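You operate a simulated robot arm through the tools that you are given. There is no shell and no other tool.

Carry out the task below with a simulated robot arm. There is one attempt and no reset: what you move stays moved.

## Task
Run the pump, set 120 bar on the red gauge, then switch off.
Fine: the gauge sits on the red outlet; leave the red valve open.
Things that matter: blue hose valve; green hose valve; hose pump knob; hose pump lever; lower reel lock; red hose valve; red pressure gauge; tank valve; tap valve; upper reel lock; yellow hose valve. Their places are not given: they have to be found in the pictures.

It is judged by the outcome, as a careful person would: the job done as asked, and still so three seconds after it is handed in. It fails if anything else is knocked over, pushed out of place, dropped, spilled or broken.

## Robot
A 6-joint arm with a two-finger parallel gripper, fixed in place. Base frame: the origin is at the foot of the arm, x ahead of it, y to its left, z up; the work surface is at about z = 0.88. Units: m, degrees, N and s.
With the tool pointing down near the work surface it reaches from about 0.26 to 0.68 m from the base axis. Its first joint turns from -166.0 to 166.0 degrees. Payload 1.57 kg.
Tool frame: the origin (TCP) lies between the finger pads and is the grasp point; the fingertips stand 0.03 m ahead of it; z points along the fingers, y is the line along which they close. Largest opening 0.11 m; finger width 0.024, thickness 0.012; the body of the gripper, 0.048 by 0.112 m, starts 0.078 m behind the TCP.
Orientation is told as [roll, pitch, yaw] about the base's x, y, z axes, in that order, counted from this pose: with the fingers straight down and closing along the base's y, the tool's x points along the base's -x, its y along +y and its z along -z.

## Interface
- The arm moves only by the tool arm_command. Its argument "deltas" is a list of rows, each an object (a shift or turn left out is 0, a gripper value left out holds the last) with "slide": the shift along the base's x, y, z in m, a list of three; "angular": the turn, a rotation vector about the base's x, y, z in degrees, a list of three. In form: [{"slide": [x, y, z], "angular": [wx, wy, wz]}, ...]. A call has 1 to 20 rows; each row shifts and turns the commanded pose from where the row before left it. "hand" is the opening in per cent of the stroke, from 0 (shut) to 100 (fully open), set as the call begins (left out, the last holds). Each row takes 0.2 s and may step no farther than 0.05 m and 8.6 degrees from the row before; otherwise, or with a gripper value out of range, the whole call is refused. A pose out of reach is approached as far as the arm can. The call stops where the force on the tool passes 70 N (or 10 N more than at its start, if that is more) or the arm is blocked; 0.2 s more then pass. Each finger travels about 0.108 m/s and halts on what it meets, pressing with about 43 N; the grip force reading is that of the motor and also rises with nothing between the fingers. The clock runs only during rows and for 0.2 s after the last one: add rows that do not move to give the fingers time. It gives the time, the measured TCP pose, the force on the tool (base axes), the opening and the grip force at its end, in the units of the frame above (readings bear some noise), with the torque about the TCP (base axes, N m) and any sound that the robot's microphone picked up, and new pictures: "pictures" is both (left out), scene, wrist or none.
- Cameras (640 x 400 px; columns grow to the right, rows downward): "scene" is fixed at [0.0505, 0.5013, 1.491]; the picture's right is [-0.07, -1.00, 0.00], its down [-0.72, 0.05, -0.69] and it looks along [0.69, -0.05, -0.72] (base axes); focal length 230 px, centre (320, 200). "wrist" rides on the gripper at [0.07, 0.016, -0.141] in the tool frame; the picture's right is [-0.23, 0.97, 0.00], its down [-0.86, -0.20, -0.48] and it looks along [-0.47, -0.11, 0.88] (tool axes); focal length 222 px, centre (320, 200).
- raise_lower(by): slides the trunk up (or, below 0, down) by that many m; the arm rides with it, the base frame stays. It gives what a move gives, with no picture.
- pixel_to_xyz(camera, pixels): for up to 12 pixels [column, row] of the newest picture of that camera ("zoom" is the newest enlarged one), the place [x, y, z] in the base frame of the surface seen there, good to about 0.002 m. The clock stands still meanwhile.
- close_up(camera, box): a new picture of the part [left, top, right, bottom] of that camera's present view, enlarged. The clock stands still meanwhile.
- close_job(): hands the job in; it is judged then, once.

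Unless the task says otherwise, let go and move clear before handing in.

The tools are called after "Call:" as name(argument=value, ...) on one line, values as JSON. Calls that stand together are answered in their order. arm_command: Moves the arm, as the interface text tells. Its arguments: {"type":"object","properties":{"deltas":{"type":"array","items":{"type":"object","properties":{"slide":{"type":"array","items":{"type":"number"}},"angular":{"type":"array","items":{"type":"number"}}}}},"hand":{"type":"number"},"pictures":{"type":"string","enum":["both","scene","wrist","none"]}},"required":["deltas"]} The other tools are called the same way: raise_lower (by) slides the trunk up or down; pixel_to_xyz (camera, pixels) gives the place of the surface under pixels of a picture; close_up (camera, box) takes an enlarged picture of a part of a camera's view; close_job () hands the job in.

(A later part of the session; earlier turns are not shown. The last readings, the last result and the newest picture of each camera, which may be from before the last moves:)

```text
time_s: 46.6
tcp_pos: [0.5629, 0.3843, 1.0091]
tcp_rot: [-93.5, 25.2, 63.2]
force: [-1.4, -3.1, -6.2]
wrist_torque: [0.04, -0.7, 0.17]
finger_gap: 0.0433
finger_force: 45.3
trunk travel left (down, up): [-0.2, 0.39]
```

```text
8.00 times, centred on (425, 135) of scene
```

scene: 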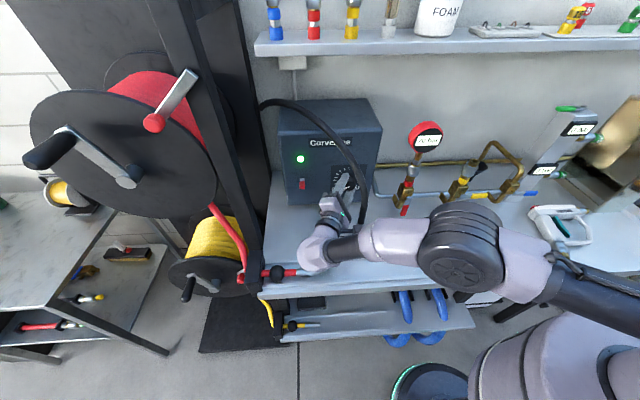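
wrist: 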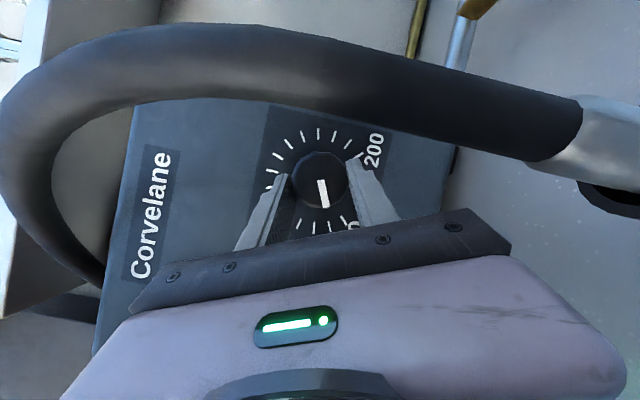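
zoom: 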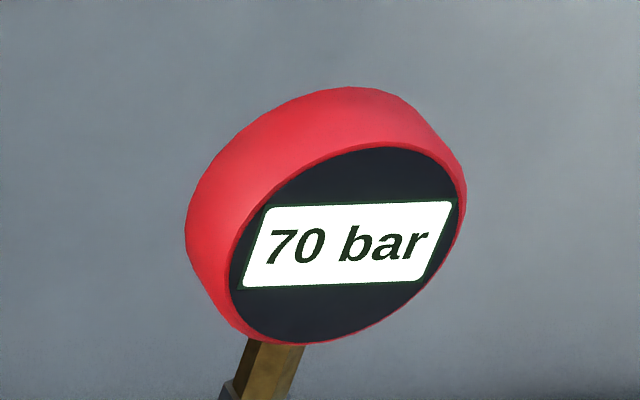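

Gripped (gap 0.043, 45 N). Now I'll turn the knob clockwise (positive about +x) by 12° about its axis and check the forces and gauge.

Call:
arm_command(deltas=[{"slide": [0, 0.0002, 0.0009], "angular": [6, 0, 0]}, {"slide": [0, 0.0001, 0.001], "angular": [6, 0, 0]}, {}], hand=0, pictures="both")

Call:
close_up(camera="wrist", box=[180, 60, 480, 250])

Call:
close_up(camera="scene", box=[390, 110, 460, 160])

```text
time_s: 47.4
tcp_pos: [0.563, 0.3832, 1.0103]
tcp_rot: [-88.1, 14.3, 65.2]
force: [-0.1, -2.1, 2.9]
wrist_torque: [-0.04, -0.74, -0.16]
finger_gap: 0.0432
finger_force: 45.3
trunk travel left (down, up): [-0.2, 0.39]
```

scene: 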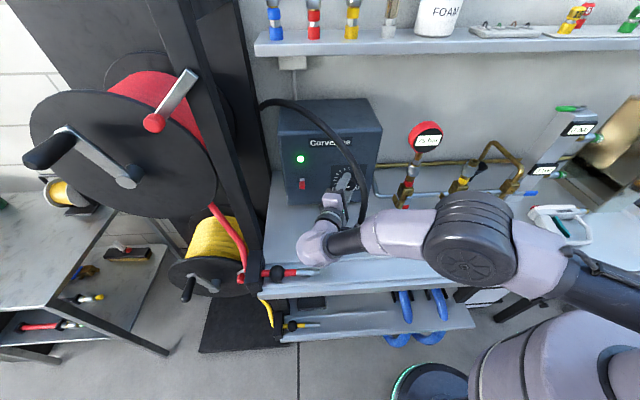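
wrist: 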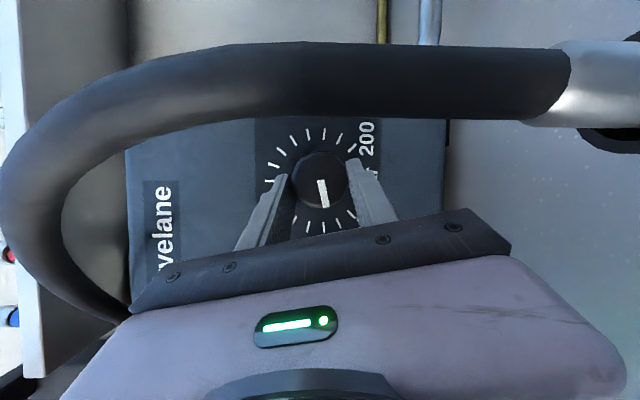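

```text
2.11 times, centred on (330, 155) of wrist
```

zoom: 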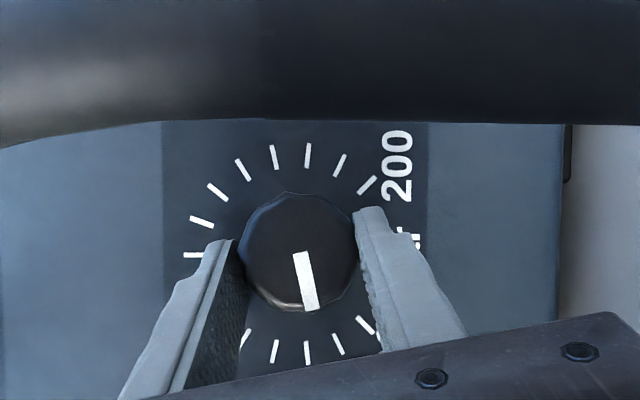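

```text
8.00 times, centred on (425, 135) of scene
```

zoom: 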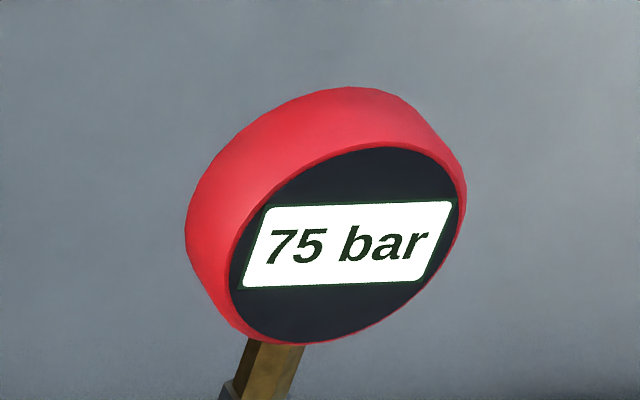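

The knob turns with the grip and the gauge went to 75 bar. Continuing another 24°.

Call:
arm_command(deltas=[{"slide": [0, 0.0, 0.001], "angular": [6, 0, 0]}, {"slide": [0, -0.0001, 0.001], "angular": [6, 0, 0]}, {"slide": [0, -0.0002, 0.0009], "angular": [6, 0, 0]}, {"slide": [0, -0.0003, 0.0009], "angular": [6, 0, 0]}, {}], hand=0, pictures="both")

Call:
close_up(camera="wrist", box=[180, 60, 480, 250])

Call:
close_up(camera="scene", box=[390, 110, 460, 160])

Call:
close_up(camera="scene", box=[290, 140, 390, 240])

```text
time_s: 48.6
tcp_pos: [0.5636, 0.3838, 1.0143]
tcp_rot: [-78.1, -7.8, 65.6]
force: [16.8, -3.2, 22.5]
wrist_torque: [-0.18, -1.1, 0.58]
finger_gap: 0.0434
finger_force: 45.1
trunk travel left (down, up): [-0.2, 0.39]
```

scene: 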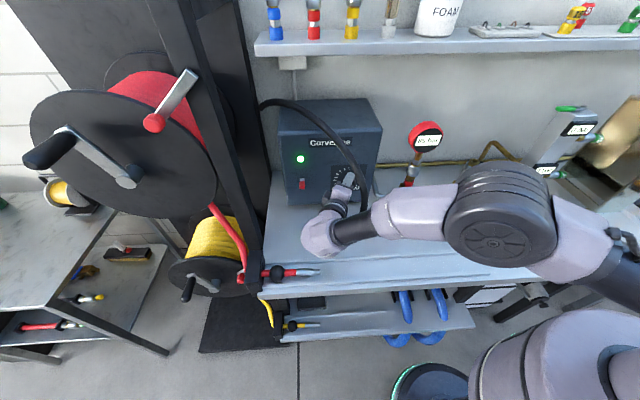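
wrist: 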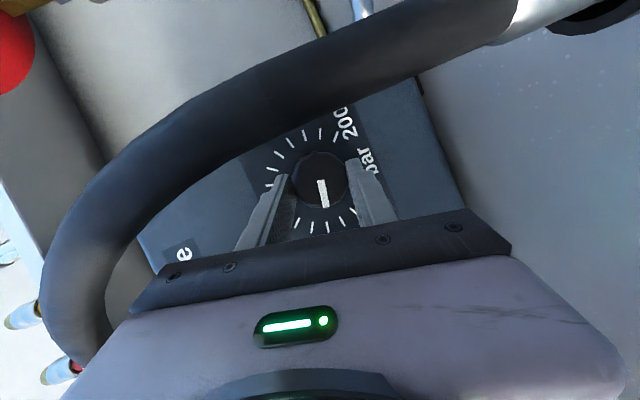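

```text
2.11 times, centred on (330, 155) of wrist
```

zoom: 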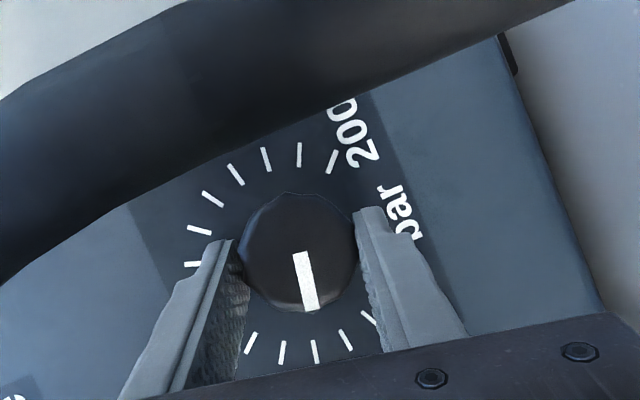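

```text
8.00 times, centred on (425, 135) of scene
```

zoom: 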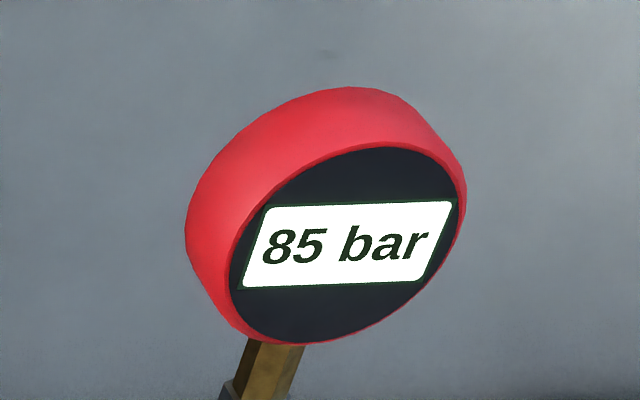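

```text
4.00 times, centred on (340, 190) of scene
```

zoom: 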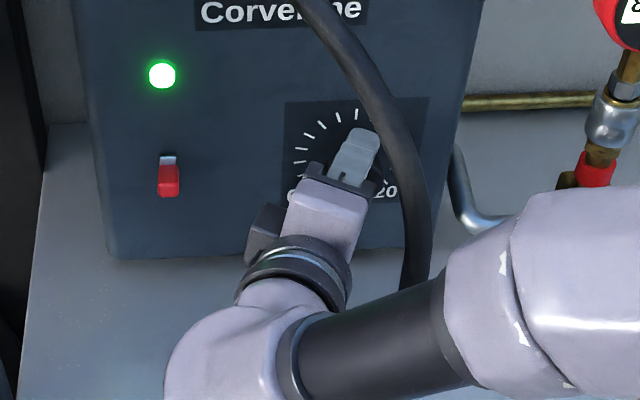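

The gauge reads 85 bar; forces are rising a little at the end of this stroke and the gripper is still about 1.5 cm from the hose. I'll open, rotate back 36° around the knob, and re-grip.

Call:
arm_command(deltas=[{}, {}, {}], hand=58, pictures="none")

Call:
arm_command(deltas=[{"slide": [0, 0.0003, -0.0009], "angular": [-6, 0, 0]}, {"slide": [0, 0.0002, -0.0009], "angular": [-6, 0, 0]}, {"slide": [0, 0.0001, -0.001], "angular": [-6, 0, 0]}, {"slide": [0, 0, -0.001], "angular": [-6, 0, 0]}, {"slide": [0, -0.0001, -0.001], "angular": [-6, 0, 0]}, {"slide": [0, -0.0002, -0.0009], "angular": [-6, 0, 0]}, {}], hand=58, pictures="both")

Call:
close_up(camera="wrist", box=[180, 60, 480, 250])

Call:
close_up(camera="scene", box=[390, 110, 460, 160])

```text
time_s: 49.4
tcp_pos: [0.5623, 0.3841, 1.0114]
tcp_rot: [-78.0, -7.5, 65.8]
force: [0.6, 0.4, 0.0]
wrist_torque: [0.0, 0.01, 0.0]
finger_gap: 0.064
finger_force: 0.0
trunk travel left (down, up): [-0.2, 0.39]
```

```text
time_s: 51.0
tcp_pos: [0.5617, 0.3849, 1.0061]
tcp_rot: [-93.5, 25.1, 63.2]
force: [0.4, 0.1, -0.5]
wrist_torque: [0.01, 0.01, 0.0]
finger_gap: 0.0638
finger_force: 0.0
trunk travel left (down, up): [-0.2, 0.39]
```

scene: 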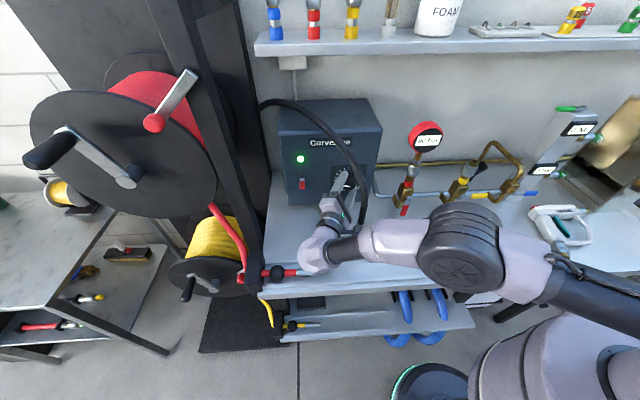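
wrist: 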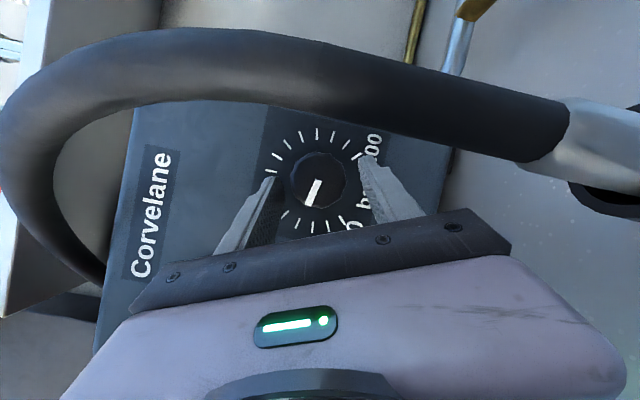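

```text
2.11 times, centred on (330, 155) of wrist
```

zoom: 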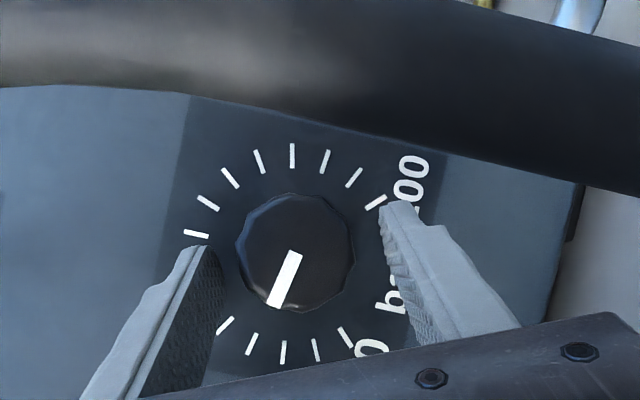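

```text
8.00 times, centred on (425, 135) of scene
```

zoom: 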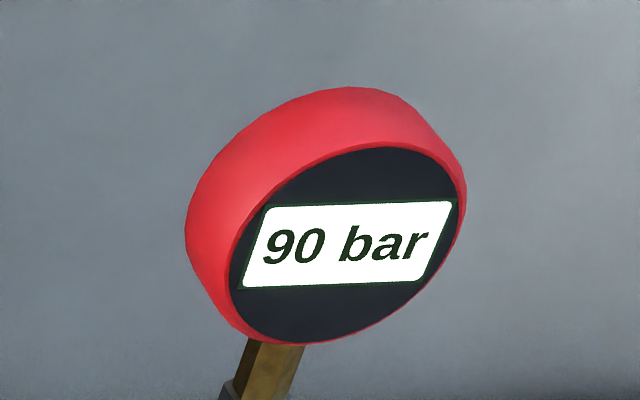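

The gauge settled at 90 bar (it lags a little), and the fingers are back around the knob. The release showed the tool was about 3 mm low, so I'll correct that, re-grip and turn another 36°.

Call:
arm_command(deltas=[{"slide": [0, -0.0005, 0.0035]}, {}], hand=58, pictures="none")

Call:
arm_command(deltas=[{}, {}, {}], hand=0, pictures="none")

Call:
arm_command(deltas=[{"slide": [0, 0.0002, 0.0009], "angular": [6, 0, 0]}, {"slide": [0, 0.0001, 0.001], "angular": [6, 0, 0]}, {"slide": [0, 0.0, 0.001], "angular": [6, 0, 0]}, {}], hand=0, pictures="scene")

Call:
close_up(camera="scene", box=[390, 110, 460, 160])

```text
time_s: 51.6
tcp_pos: [0.5621, 0.3833, 1.0107]
tcp_rot: [-93.4, 25.2, 63.4]
force: [-0.3, 0.1, -0.1]
wrist_torque: [0.04, 0.0, 0.0]
finger_gap: 0.0639
finger_force: 0.1
trunk travel left (down, up): [-0.2, 0.39]
```

```text
time_s: 52.4
tcp_pos: [0.5595, 0.382, 1.0095]
tcp_rot: [-93.4, 25.3, 63.2]
force: [-7.0, -6.1, -15.2]
wrist_torque: [0.13, -0.6, 0.11]
finger_gap: 0.0434
finger_force: 44.6
trunk travel left (down, up): [-0.2, 0.39]
```

```text
time_s: 53.4
tcp_pos: [0.5606, 0.3826, 1.0113]
tcp_rot: [-85.3, 9.0, 65.6]
force: [-12.8, -13.2, -28.9]
wrist_torque: [0.21, -0.16, 0.13]
finger_gap: 0.0432
finger_force: 45.3
trunk travel left (down, up): [-0.2, 0.39]
```

scene: 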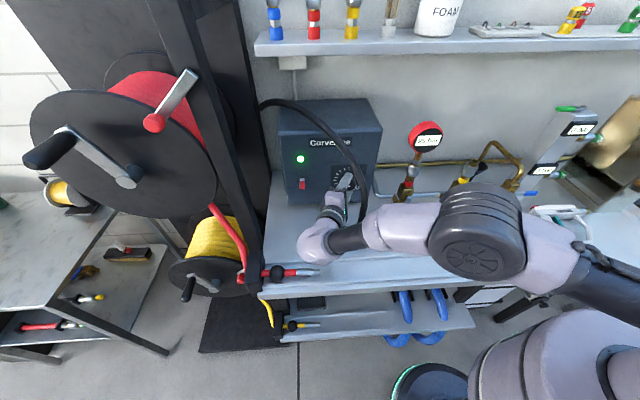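

```text
8.00 times, centred on (425, 135) of scene
```

zoom: 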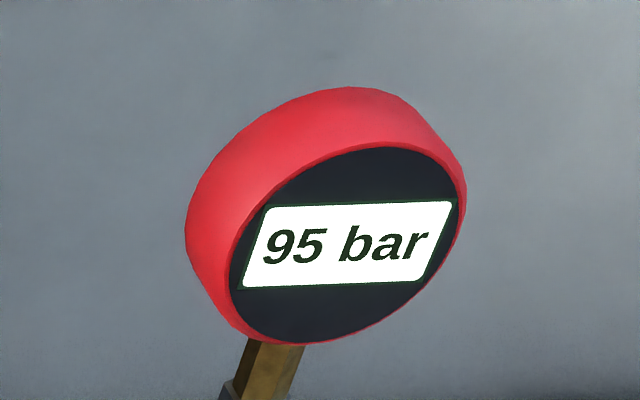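

95 bar and rising; the tool is now pushed down by about 29 N, so I'll spread a small downward correction over the next 18°.

Call:
arm_command(deltas=[{"slide": [-0.0003, -0.0005, 0.0001], "angular": [6, 0, 0]}, {"slide": [-0.0003, -0.0005, 0.0001], "angular": [6, 0, 0]}, {"slide": [-0.0002, -0.0006, 0.0003], "angular": [6, 0, 0]}, {}, {}, {}, {}, {}], hand=0, pictures="both")

Call:
close_up(camera="scene", box=[390, 110, 460, 160])

Call:
close_up(camera="wrist", box=[180, 60, 480, 250])

```text
time_s: 55.2
tcp_pos: [0.5598, 0.3819, 1.0146]
tcp_rot: [-78.0, -7.5, 65.8]
force: [4.9, -11.2, -10.3]
wrist_torque: [0.04, -0.59, -0.49]
finger_gap: 0.0434
finger_force: 45.0
trunk travel left (down, up): [-0.2, 0.39]
```

scene: 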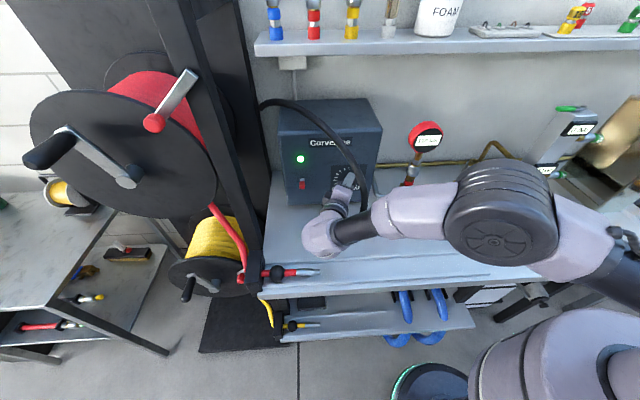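
wrist: 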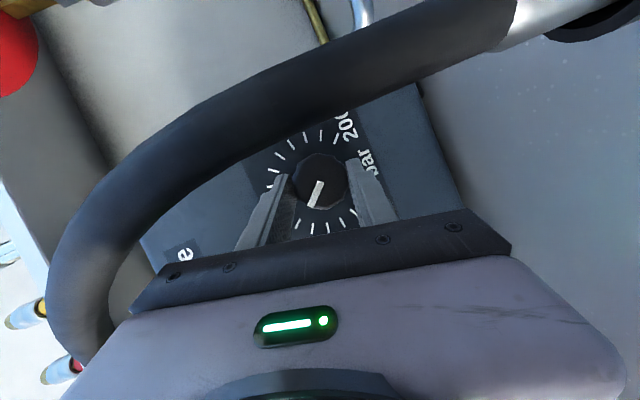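

```text
8.00 times, centred on (425, 135) of scene
```

zoom: 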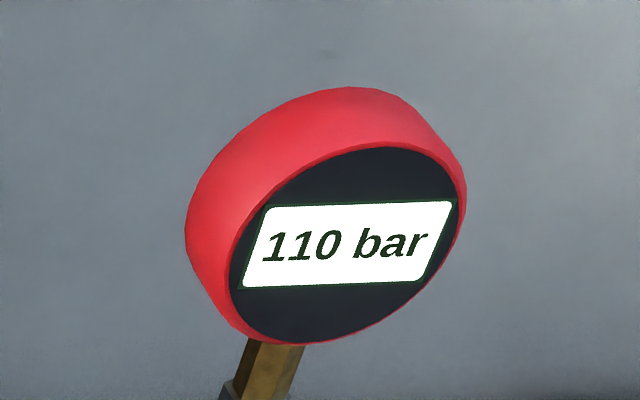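

```text
2.11 times, centred on (330, 155) of wrist
```

zoom: 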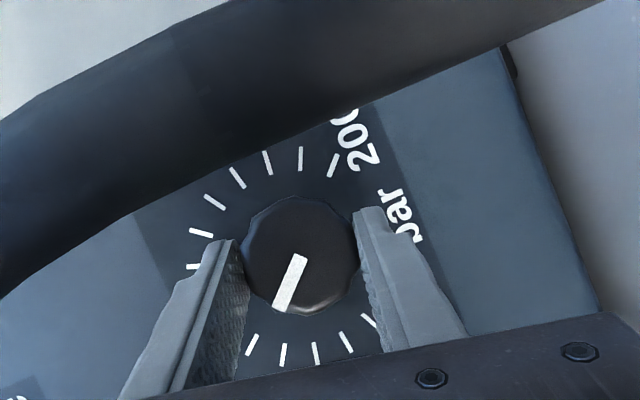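

Settled at 110 bar. One more re-grip: open, rotate back 30°, re-grip, and then finish in smaller steps.

Call:
arm_command(deltas=[{}, {}, {}], hand=58, pictures="none")

Call:
arm_command(deltas=[{"slide": [0, 0.0003, -0.0009], "angular": [-6, 0, 0]}, {"slide": [0, 0.0002, -0.0009], "angular": [-6, 0, 0]}, {"slide": [0, 0.0001, -0.001], "angular": [-6, 0, 0]}, {"slide": [0, 0, -0.001], "angular": [-6, 0, 0]}, {"slide": [0, -0.0001, -0.001], "angular": [-6, 0, 0]}, {}], hand=58, pictures="wrist")

Call:
close_up(camera="wrist", box=[180, 60, 480, 250])

Call:
close_up(camera="scene", box=[390, 110, 460, 160])

```text
time_s: 56.0
tcp_pos: [0.5599, 0.3817, 1.0137]
tcp_rot: [-78.0, -7.5, 65.7]
force: [-0.2, -1.1, 1.1]
wrist_torque: [0.0, -0.03, 0.01]
finger_gap: 0.0639
finger_force: 0.1
trunk travel left (down, up): [-0.2, 0.39]
```

```text
time_s: 57.4
tcp_pos: [0.5608, 0.383, 1.0077]
tcp_rot: [-90.7, 19.9, 64.4]
force: [-0.2, -0.3, -1.1]
wrist_torque: [-0.01, 0.0, -0.02]
finger_gap: 0.0639
finger_force: 0.0
trunk travel left (down, up): [-0.2, 0.39]
```

wrist: 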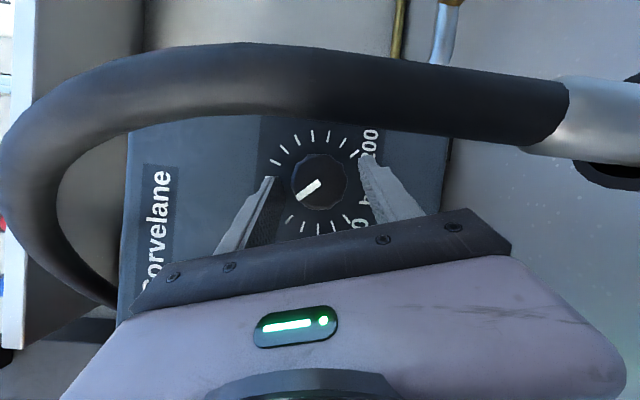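

```text
2.11 times, centred on (330, 155) of wrist
```

zoom: 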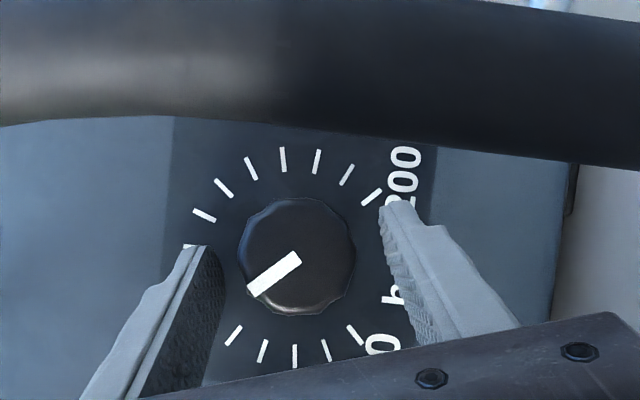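

```text
8.00 times, centred on (425, 135) of scene
```

zoom: 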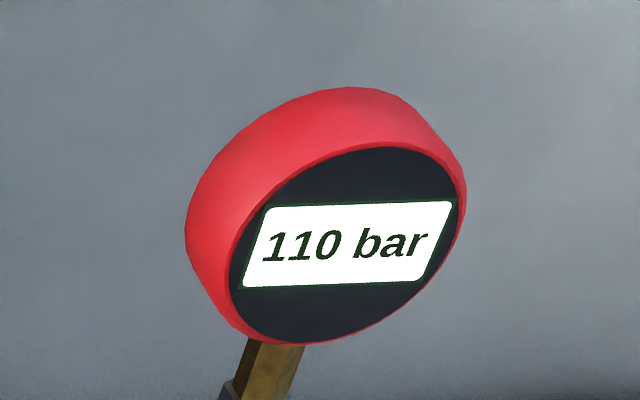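

Still 110 bar with the grip released. I'll nudge up 2 mm, re-grip and turn 12°, then let the gauge settle.

Call:
arm_command(deltas=[{"slide": [0, -0.0003, 0.0018]}, {}], hand=58, pictures="none")

Call:
arm_command(deltas=[{}, {}, {}], hand=0, pictures="none")

Call:
arm_command(deltas=[{"slide": [0, 0.0001, 0.0008], "angular": [6, 0, 0]}, {"slide": [0, 0.0, 0.0008], "angular": [6, 0, 0]}, {}, {}, {}, {}, {}, {}], hand=0, pictures="scene")

Call:
close_up(camera="scene", box=[390, 110, 460, 160])

```text
time_s: 58.0
tcp_pos: [0.5621, 0.3826, 1.0108]
tcp_rot: [-90.6, 19.8, 64.4]
force: [0.0, 0.7, 0.7]
wrist_torque: [-0.01, -0.01, 0.0]
finger_gap: 0.0636
finger_force: 0.2
trunk travel left (down, up): [-0.2, 0.39]
```

```text
time_s: 58.8
tcp_pos: [0.5615, 0.3824, 1.0087]
tcp_rot: [-90.6, 19.8, 64.4]
force: [0.0, -0.3, -1.8]
wrist_torque: [0.02, -0.74, 0.28]
finger_gap: 0.0434
finger_force: 45.3
trunk travel left (down, up): [-0.2, 0.39]
```

```text
time_s: 60.6
tcp_pos: [0.5595, 0.3811, 1.013]
tcp_rot: [-85.3, 8.9, 65.6]
force: [-5.1, -0.3, -10.3]
wrist_torque: [0.06, -0.51, 0.3]
finger_gap: 0.0431
finger_force: 45.3
trunk travel left (down, up): [-0.2, 0.39]
```

scene: 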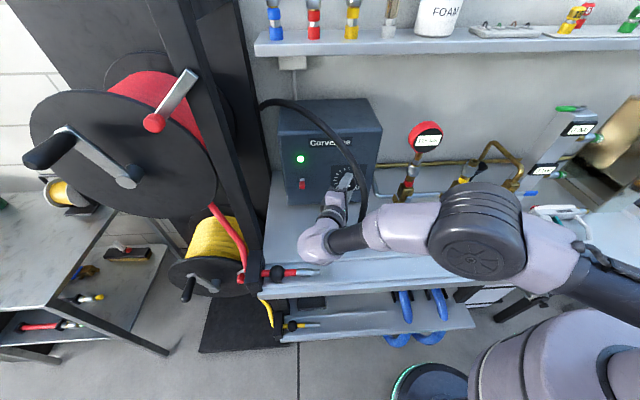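

```text
8.00 times, centred on (425, 135) of scene
```

zoom: 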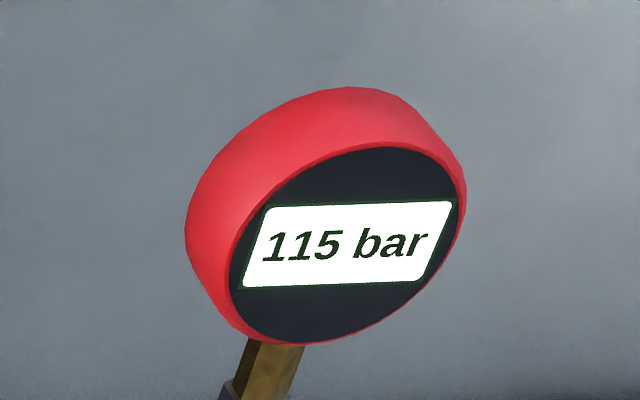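

115 bar now. I'll continue in small 3° steps, waiting for the gauge, to find where it switches to 120.

Call:
arm_command(deltas=[{"slide": [0.0002, 0, 0.0002], "angular": [3, 0, 0]}, {}, {}, {}, {}, {}, {}], hand=0, pictures="none")

Call:
close_up(camera="scene", box=[390, 110, 460, 160])

```text
time_s: 62.2
tcp_pos: [0.5602, 0.3824, 1.0121]
tcp_rot: [-84.2, 6.3, 65.8]
force: [-9.0, -9.9, -11.7]
wrist_torque: [0.05, -0.65, -1.06]
finger_gap: 0.043
finger_force: 45.1
trunk travel left (down, up): [-0.2, 0.39]
```

```text
8.00 times, centred on (425, 135) of scene
```

zoom: 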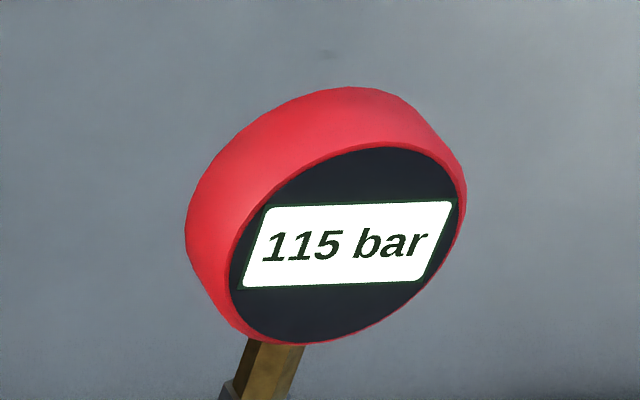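

Still 115. Another 3°.

Call:
arm_command(deltas=[{"slide": [0.0, -0.0003, 0.0003], "angular": [3, 0, 0]}, {}, {}, {}, {}, {}, {}], hand=0, pictures="none")

Call:
close_up(camera="scene", box=[390, 110, 460, 160])

```text
time_s: 63.8
tcp_pos: [0.5612, 0.3818, 1.0124]
tcp_rot: [-82.9, 3.5, 66.0]
force: [-7.7, -13.2, -15.3]
wrist_torque: [0.12, -0.44, 0.16]
finger_gap: 0.043
finger_force: 45.2
trunk travel left (down, up): [-0.2, 0.39]
```

```text
8.00 times, centred on (425, 135) of scene
```

zoom: 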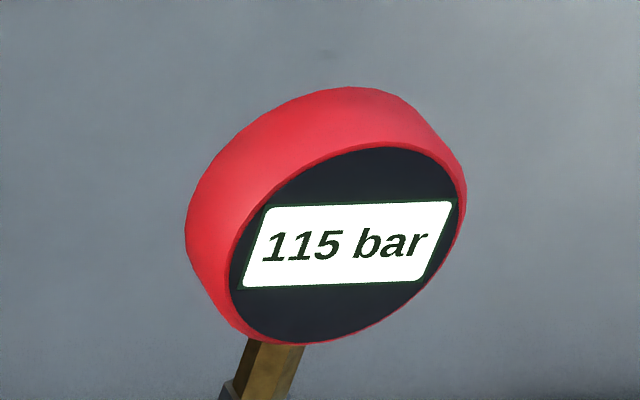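

Still 115. Another 3°.

Call:
arm_command(deltas=[{"slide": [0.0, -0.0004, 0.0001], "angular": [3, 0, 0]}, {}, {}, {}, {}, {}, {}], hand=0, pictures="wrist")

Call:
close_up(camera="scene", box=[390, 110, 460, 160])

Call:
close_up(camera="wrist", box=[180, 60, 480, 250])

```text
time_s: 65.4
tcp_pos: [0.5609, 0.3817, 1.0137]
tcp_rot: [-81.8, 0.6, 66.1]
force: [-0.6, -4.4, -3.6]
wrist_torque: [0.0, -0.68, 0.0]
finger_gap: 0.0431
finger_force: 44.9
trunk travel left (down, up): [-0.2, 0.39]
```

wrist: 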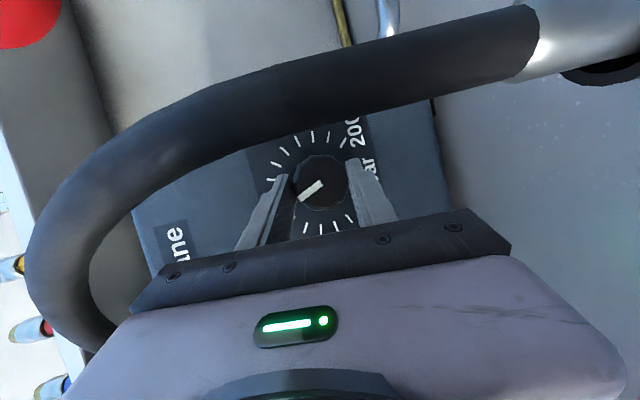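

```text
8.00 times, centred on (425, 135) of scene
```

zoom: 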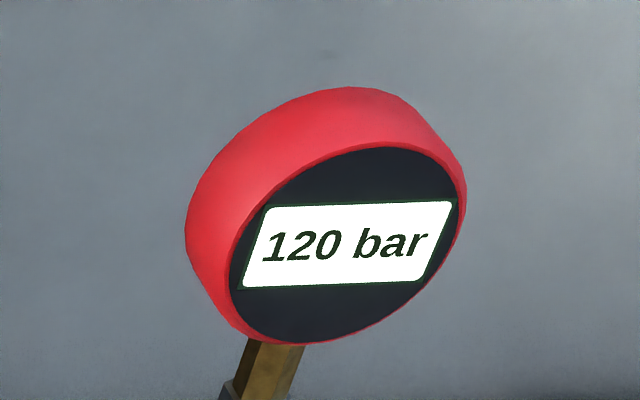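

```text
2.11 times, centred on (330, 155) of wrist
```

zoom: 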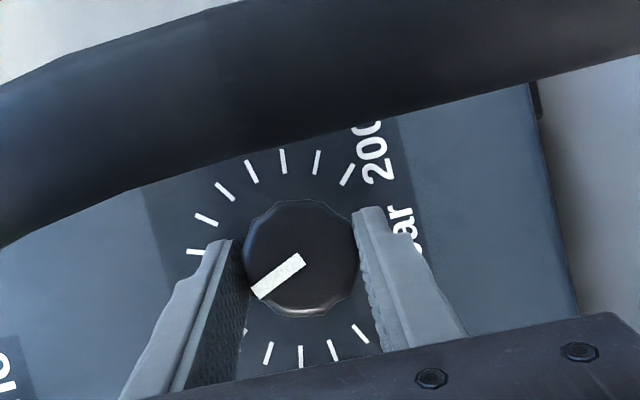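

The gauge now reads 120 bar. I'll measure the pointer angle more closely to see how well centred it is before letting go.

Call:
close_up(camera="wrist", box=[285, 150, 365, 215])

Call:
close_up(camera="scene", box=[325, 160, 375, 205])

```text
6.15 times, centred on (325, 182) of wrist
```

zoom: 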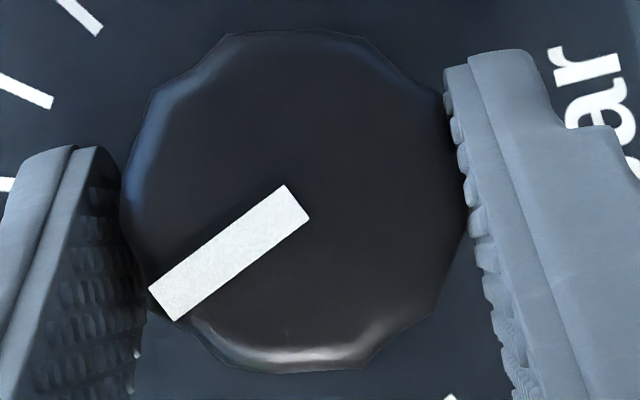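

```text
8.89 times, centred on (350, 182) of scene
```

zoom: 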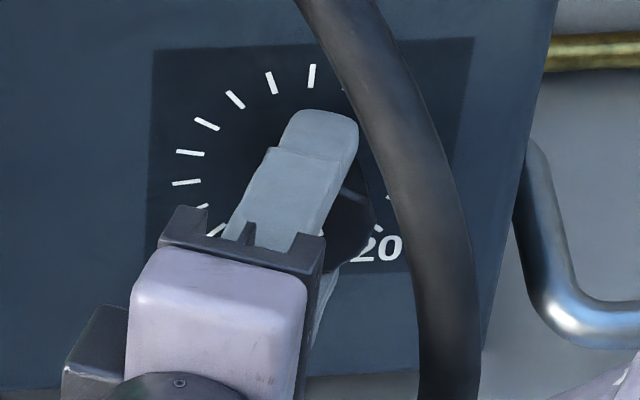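

From the camera geometry the pointer is at about 23° left of top (≈118 bar); the 120 mark is at 19.3°. I'll turn 3° more to centre it.

Call:
arm_command(deltas=[{"slide": [0.0, -0.0003, 0.0003], "angular": [3, 0, 0]}, {}, {}, {}, {}, {}, {}], hand=0, pictures="wrist")

Call:
close_up(camera="scene", box=[390, 110, 460, 160])

Call:
close_up(camera="wrist", box=[285, 150, 365, 215])

```text
time_s: 67.0
tcp_pos: [0.5617, 0.3824, 1.014]
tcp_rot: [-80.5, -2.0, 66.0]
force: [0.2, 3.6, -3.6]
wrist_torque: [0.04, -0.71, 0.43]
finger_gap: 0.0431
finger_force: 44.4
trunk travel left (down, up): [-0.2, 0.39]
```

wrist: 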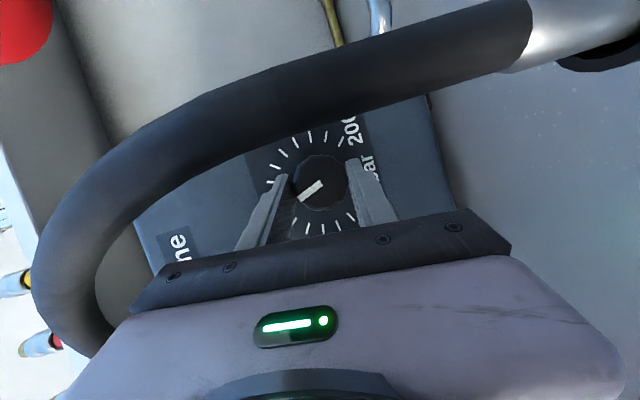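

```text
8.00 times, centred on (425, 135) of scene
```

zoom: 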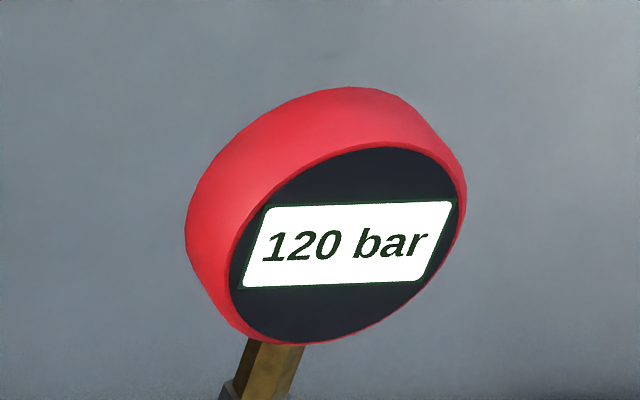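

```text
6.15 times, centred on (325, 182) of wrist
```

zoom: 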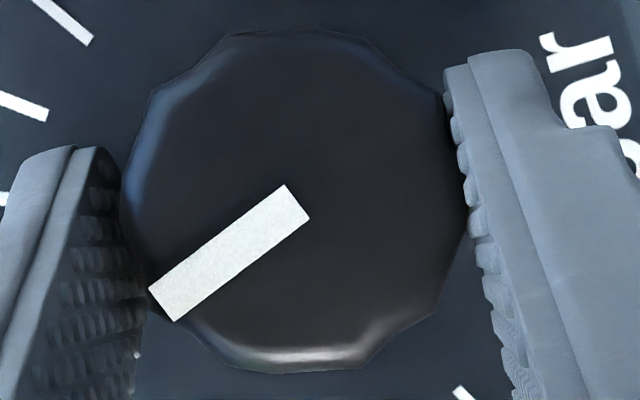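

120 bar, nicely centred. Now I'll open the fingers, wait, and verify the gauge holds before retreating along the tool axis.

Call:
arm_command(deltas=[{}, {}, {}, {}], hand=58, pictures="none")

Call:
arm_command(deltas=[{"slide": [-0.027, 0.0119, 0.005]}, {"slide": [-0.027, 0.0119, 0.005]}, {"slide": [-0.027, 0.0119, 0.005]}, {"slide": [-0.03, 0.005, 0.005]}, {"slide": [-0.03, 0.0, 0.005]}, {}], hand=58, pictures="both")

Call:
close_up(camera="scene", box=[390, 110, 460, 160])

Call:
close_up(camera="scene", box=[280, 140, 380, 210])

```text
time_s: 68.0
tcp_pos: [0.5607, 0.3804, 1.0131]
tcp_rot: [-80.5, -2.0, 66.0]
force: [-1.1, 0.0, -0.3]
wrist_torque: [-0.01, -0.03, -0.04]
finger_gap: 0.0637
finger_force: 0.0
trunk travel left (down, up): [-0.2, 0.39]
```

```text
time_s: 69.4
tcp_pos: [0.4195, 0.4234, 1.0371]
tcp_rot: [-80.6, -2.0, 65.9]
force: [0.2, -1.0, 0.3]
wrist_torque: [0.01, 0.01, -0.04]
finger_gap: 0.0639
finger_force: 0.0
trunk travel left (down, up): [-0.2, 0.39]
```

scene: 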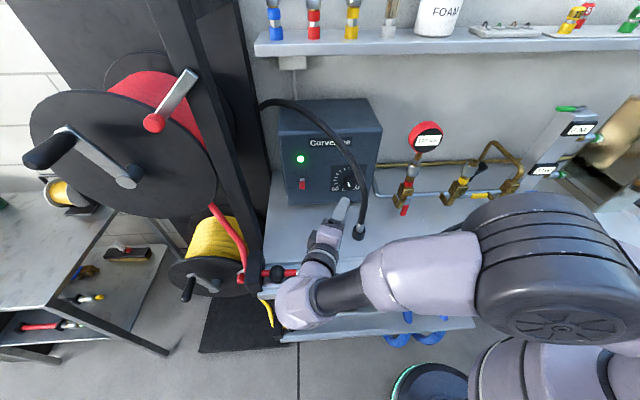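
wrist: 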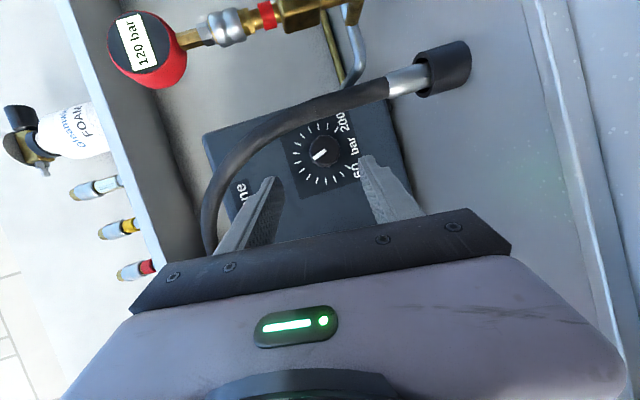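

```text
8.00 times, centred on (425, 135) of scene
```

zoom: 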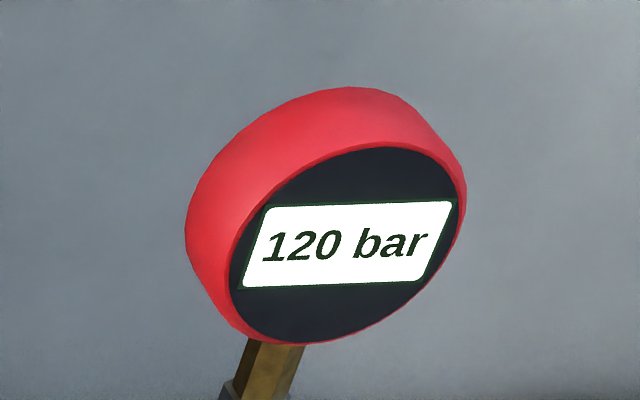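

```text
5.71 times, centred on (330, 175) of scene
```

zoom: 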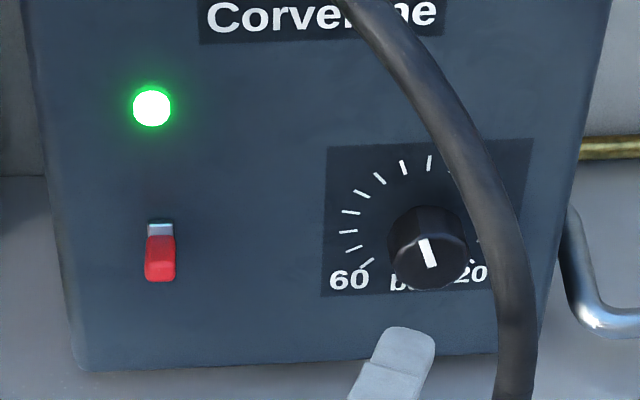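

The gauge holds 120 bar with the hand off. Now for switching off: measuring the lever's current (up) position.

Call:
pixel_to_xyz(camera="zoom", pixels=[[160, 224], [160, 232], [160, 242], [160, 255], [160, 268], [160, 279], [150, 260], [171, 260], [160, 262], [160, 248]])

Call:
close_up(camera="scene", box=[290, 160, 320, 205])

```text
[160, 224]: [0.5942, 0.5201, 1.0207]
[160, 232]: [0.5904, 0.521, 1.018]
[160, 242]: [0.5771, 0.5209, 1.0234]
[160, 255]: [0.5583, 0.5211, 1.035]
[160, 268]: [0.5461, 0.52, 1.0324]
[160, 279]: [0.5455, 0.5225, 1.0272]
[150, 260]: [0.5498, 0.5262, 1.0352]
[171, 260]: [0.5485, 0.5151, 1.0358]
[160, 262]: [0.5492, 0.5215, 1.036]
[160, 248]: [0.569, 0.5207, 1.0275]
```

```text
8.89 times, centred on (305, 182) of scene
```

zoom: 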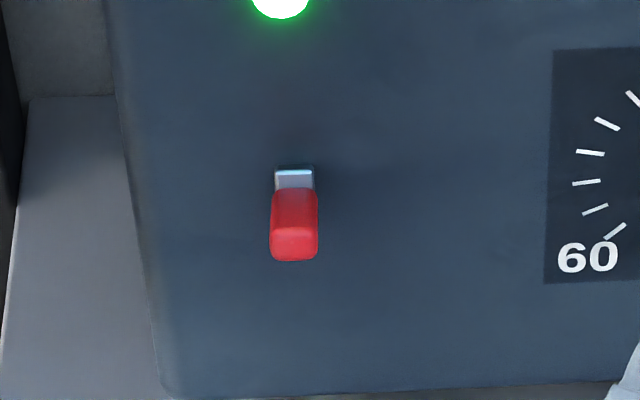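

The lever's top now runs from about (0.577, 1.023) to (0.547, 1.036) at y≈0.52. I'll turn the tool to point straight ahead, closed, above and in front of the lever.

Call:
arm_command(deltas=[{"slide": [0.0, 0.025, 0.02], "angular": [0, 0, 8]}, {"slide": [0.005, 0.025, 0.02], "angular": [0, 0, 8]}, {"slide": [0.01, 0.025, 0.015], "angular": [0, 0, 8]}, {"slide": [0.01, 0.022, 0.0]}, {}], hand=0, pictures="both")

```text
time_s: 70.6
tcp_pos: [0.4474, 0.5214, 1.0901]
tcp_rot: [-80.5, -2.0, 90.1]
force: [0.2, -0.1, -0.6]
wrist_torque: [0.0, -0.02, 0.0]
finger_gap: 0.0002
finger_force: 21.6
trunk travel left (down, up): [-0.2, 0.39]
```

scene: 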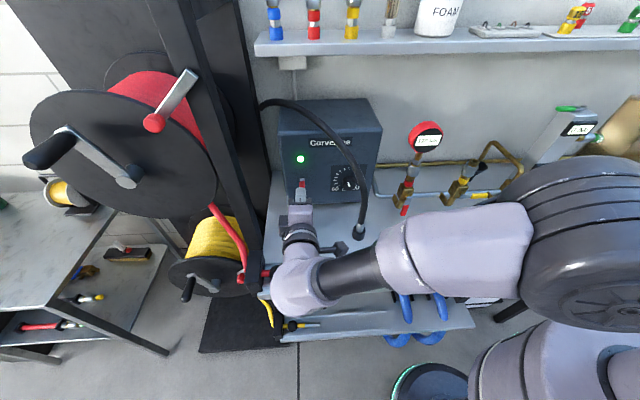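
wrist: 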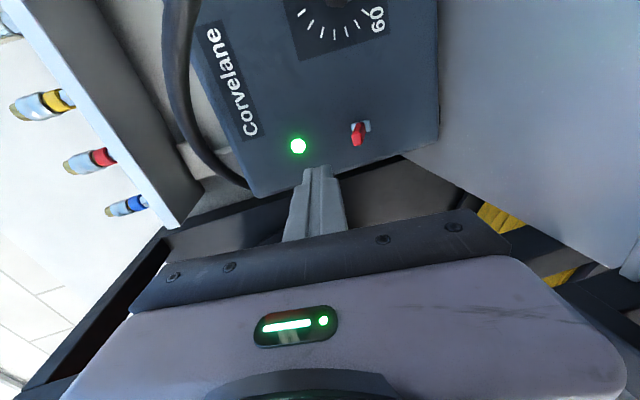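

The closed fingers point straight ahead above the lever. Moving forward over it, then pressing down.

Call:
arm_command(deltas=[{"slide": [0.03, 0, 0]}, {"slide": [0.03, 0, 0]}, {"slide": [0.027, 0, -0.002]}, {}], hand=0, pictures="both")

Call:
close_up(camera="scene", box=[270, 140, 350, 230])

```text
time_s: 71.6
tcp_pos: [0.5319, 0.5207, 1.0907]
tcp_rot: [-80.4, -2.0, 90.0]
force: [-0.1, 0.1, 0.2]
wrist_torque: [0.02, 0.04, 0.02]
finger_gap: 0.0
finger_force: 21.3
trunk travel left (down, up): [-0.2, 0.39]
```

scene: 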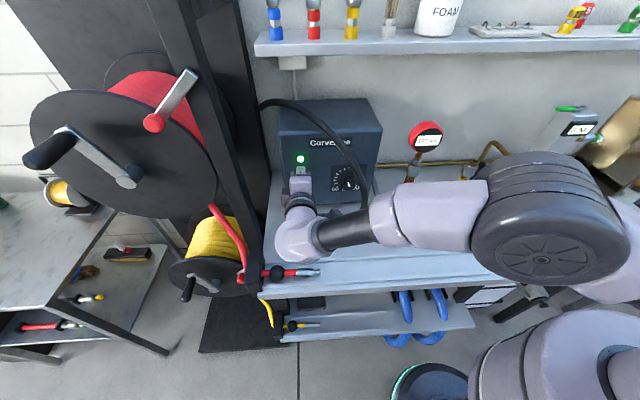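
wrist: 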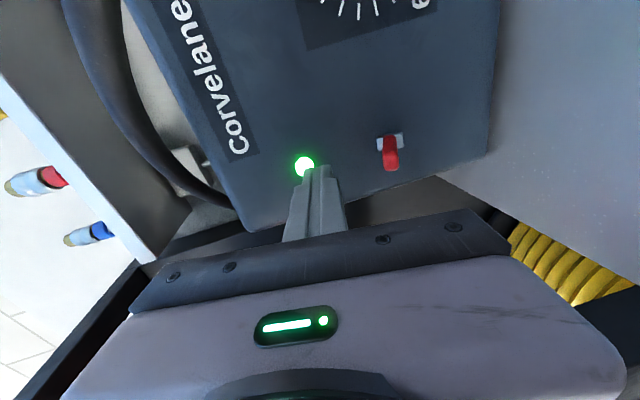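

```text
4.44 times, centred on (310, 185) of scene
```

zoom: 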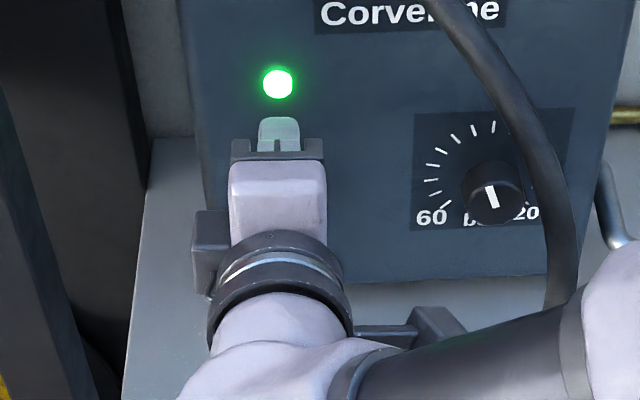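

Fingers are above the lever. Pressing down in steps.

Call:
arm_command(deltas=[{"slide": [0, 0, -0.015]}, {"slide": [0, 0, -0.015]}, {"slide": [0, 0, -0.012]}, {"slide": [0, 0, -0.01]}, {"slide": [0, 0, -0.008]}, {}], hand=0, pictures="both")

Call:
close_up(camera="scene", box=[270, 140, 350, 230])

Call:
close_up(camera="wrist", box=[230, 60, 470, 220])

```text
time_s: 73.0
tcp_pos: [0.5308, 0.5191, 1.0313]
tcp_rot: [-80.6, -2.0, 90.0]
force: [0.6, -0.3, -0.8]
wrist_torque: [0.01, 0.01, 0.04]
finger_gap: 0.0
finger_force: 21.0
trunk travel left (down, up): [-0.2, 0.39]
```

scene: 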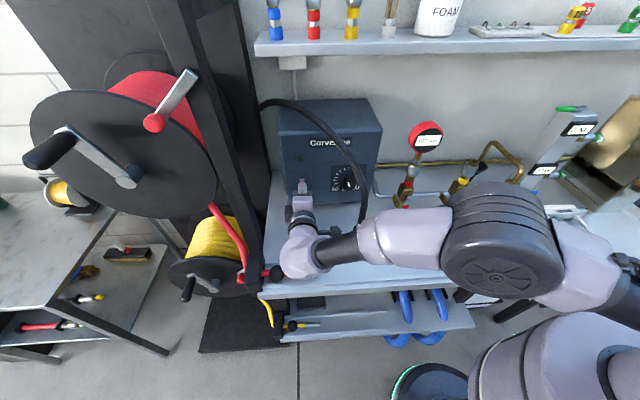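
wrist: 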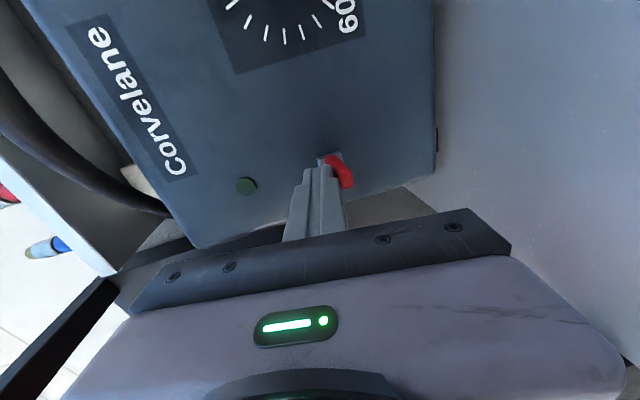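

```text
4.44 times, centred on (310, 185) of scene
```

zoom: 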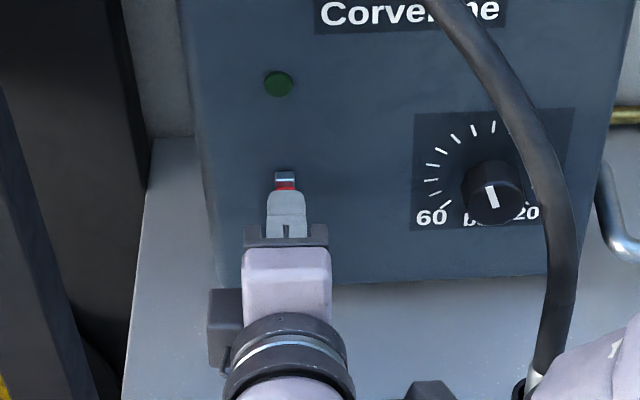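

```text
2.50 times, centred on (350, 140) of wrist
```

zoom: 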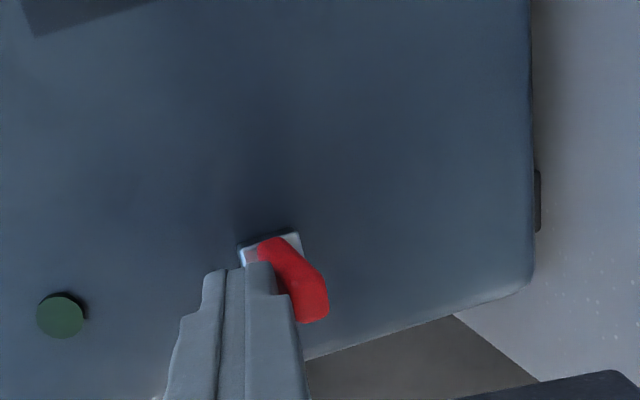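

The lamp is off. I'll press the lever a little further so it sits fully down at its stop.

Call:
arm_command(deltas=[{"slide": [0, 0, -0.006]}, {"slide": [0, 0, -0.005]}, {"slide": [0, 0, -0.004]}, {}], hand=0, pictures="scene")

Call:
close_up(camera="scene", box=[390, 110, 460, 160])

```text
time_s: 74.0
tcp_pos: [0.5331, 0.5193, 1.0171]
tcp_rot: [-80.6, -2.0, 90.0]
force: [2.0, 1.3, 8.4]
wrist_torque: [-0.06, -0.23, 0.02]
finger_gap: 0.0
finger_force: 21.4
trunk travel left (down, up): [-0.2, 0.39]
```

scene: 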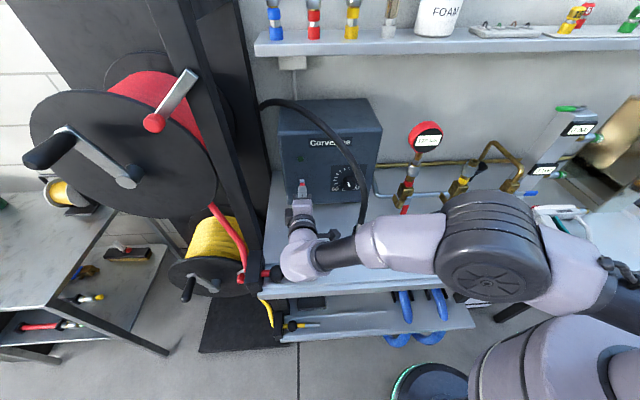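

```text
8.00 times, centred on (425, 135) of scene
```

zoom: 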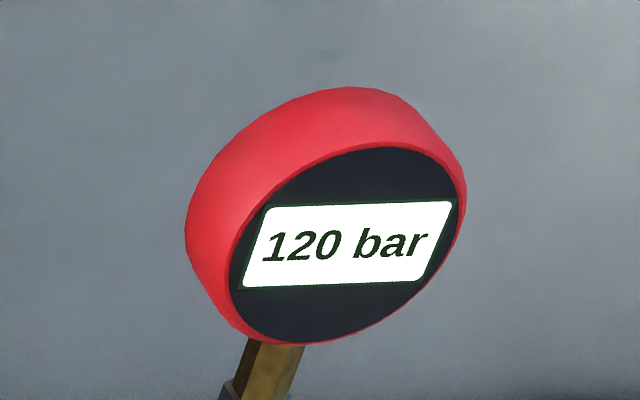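

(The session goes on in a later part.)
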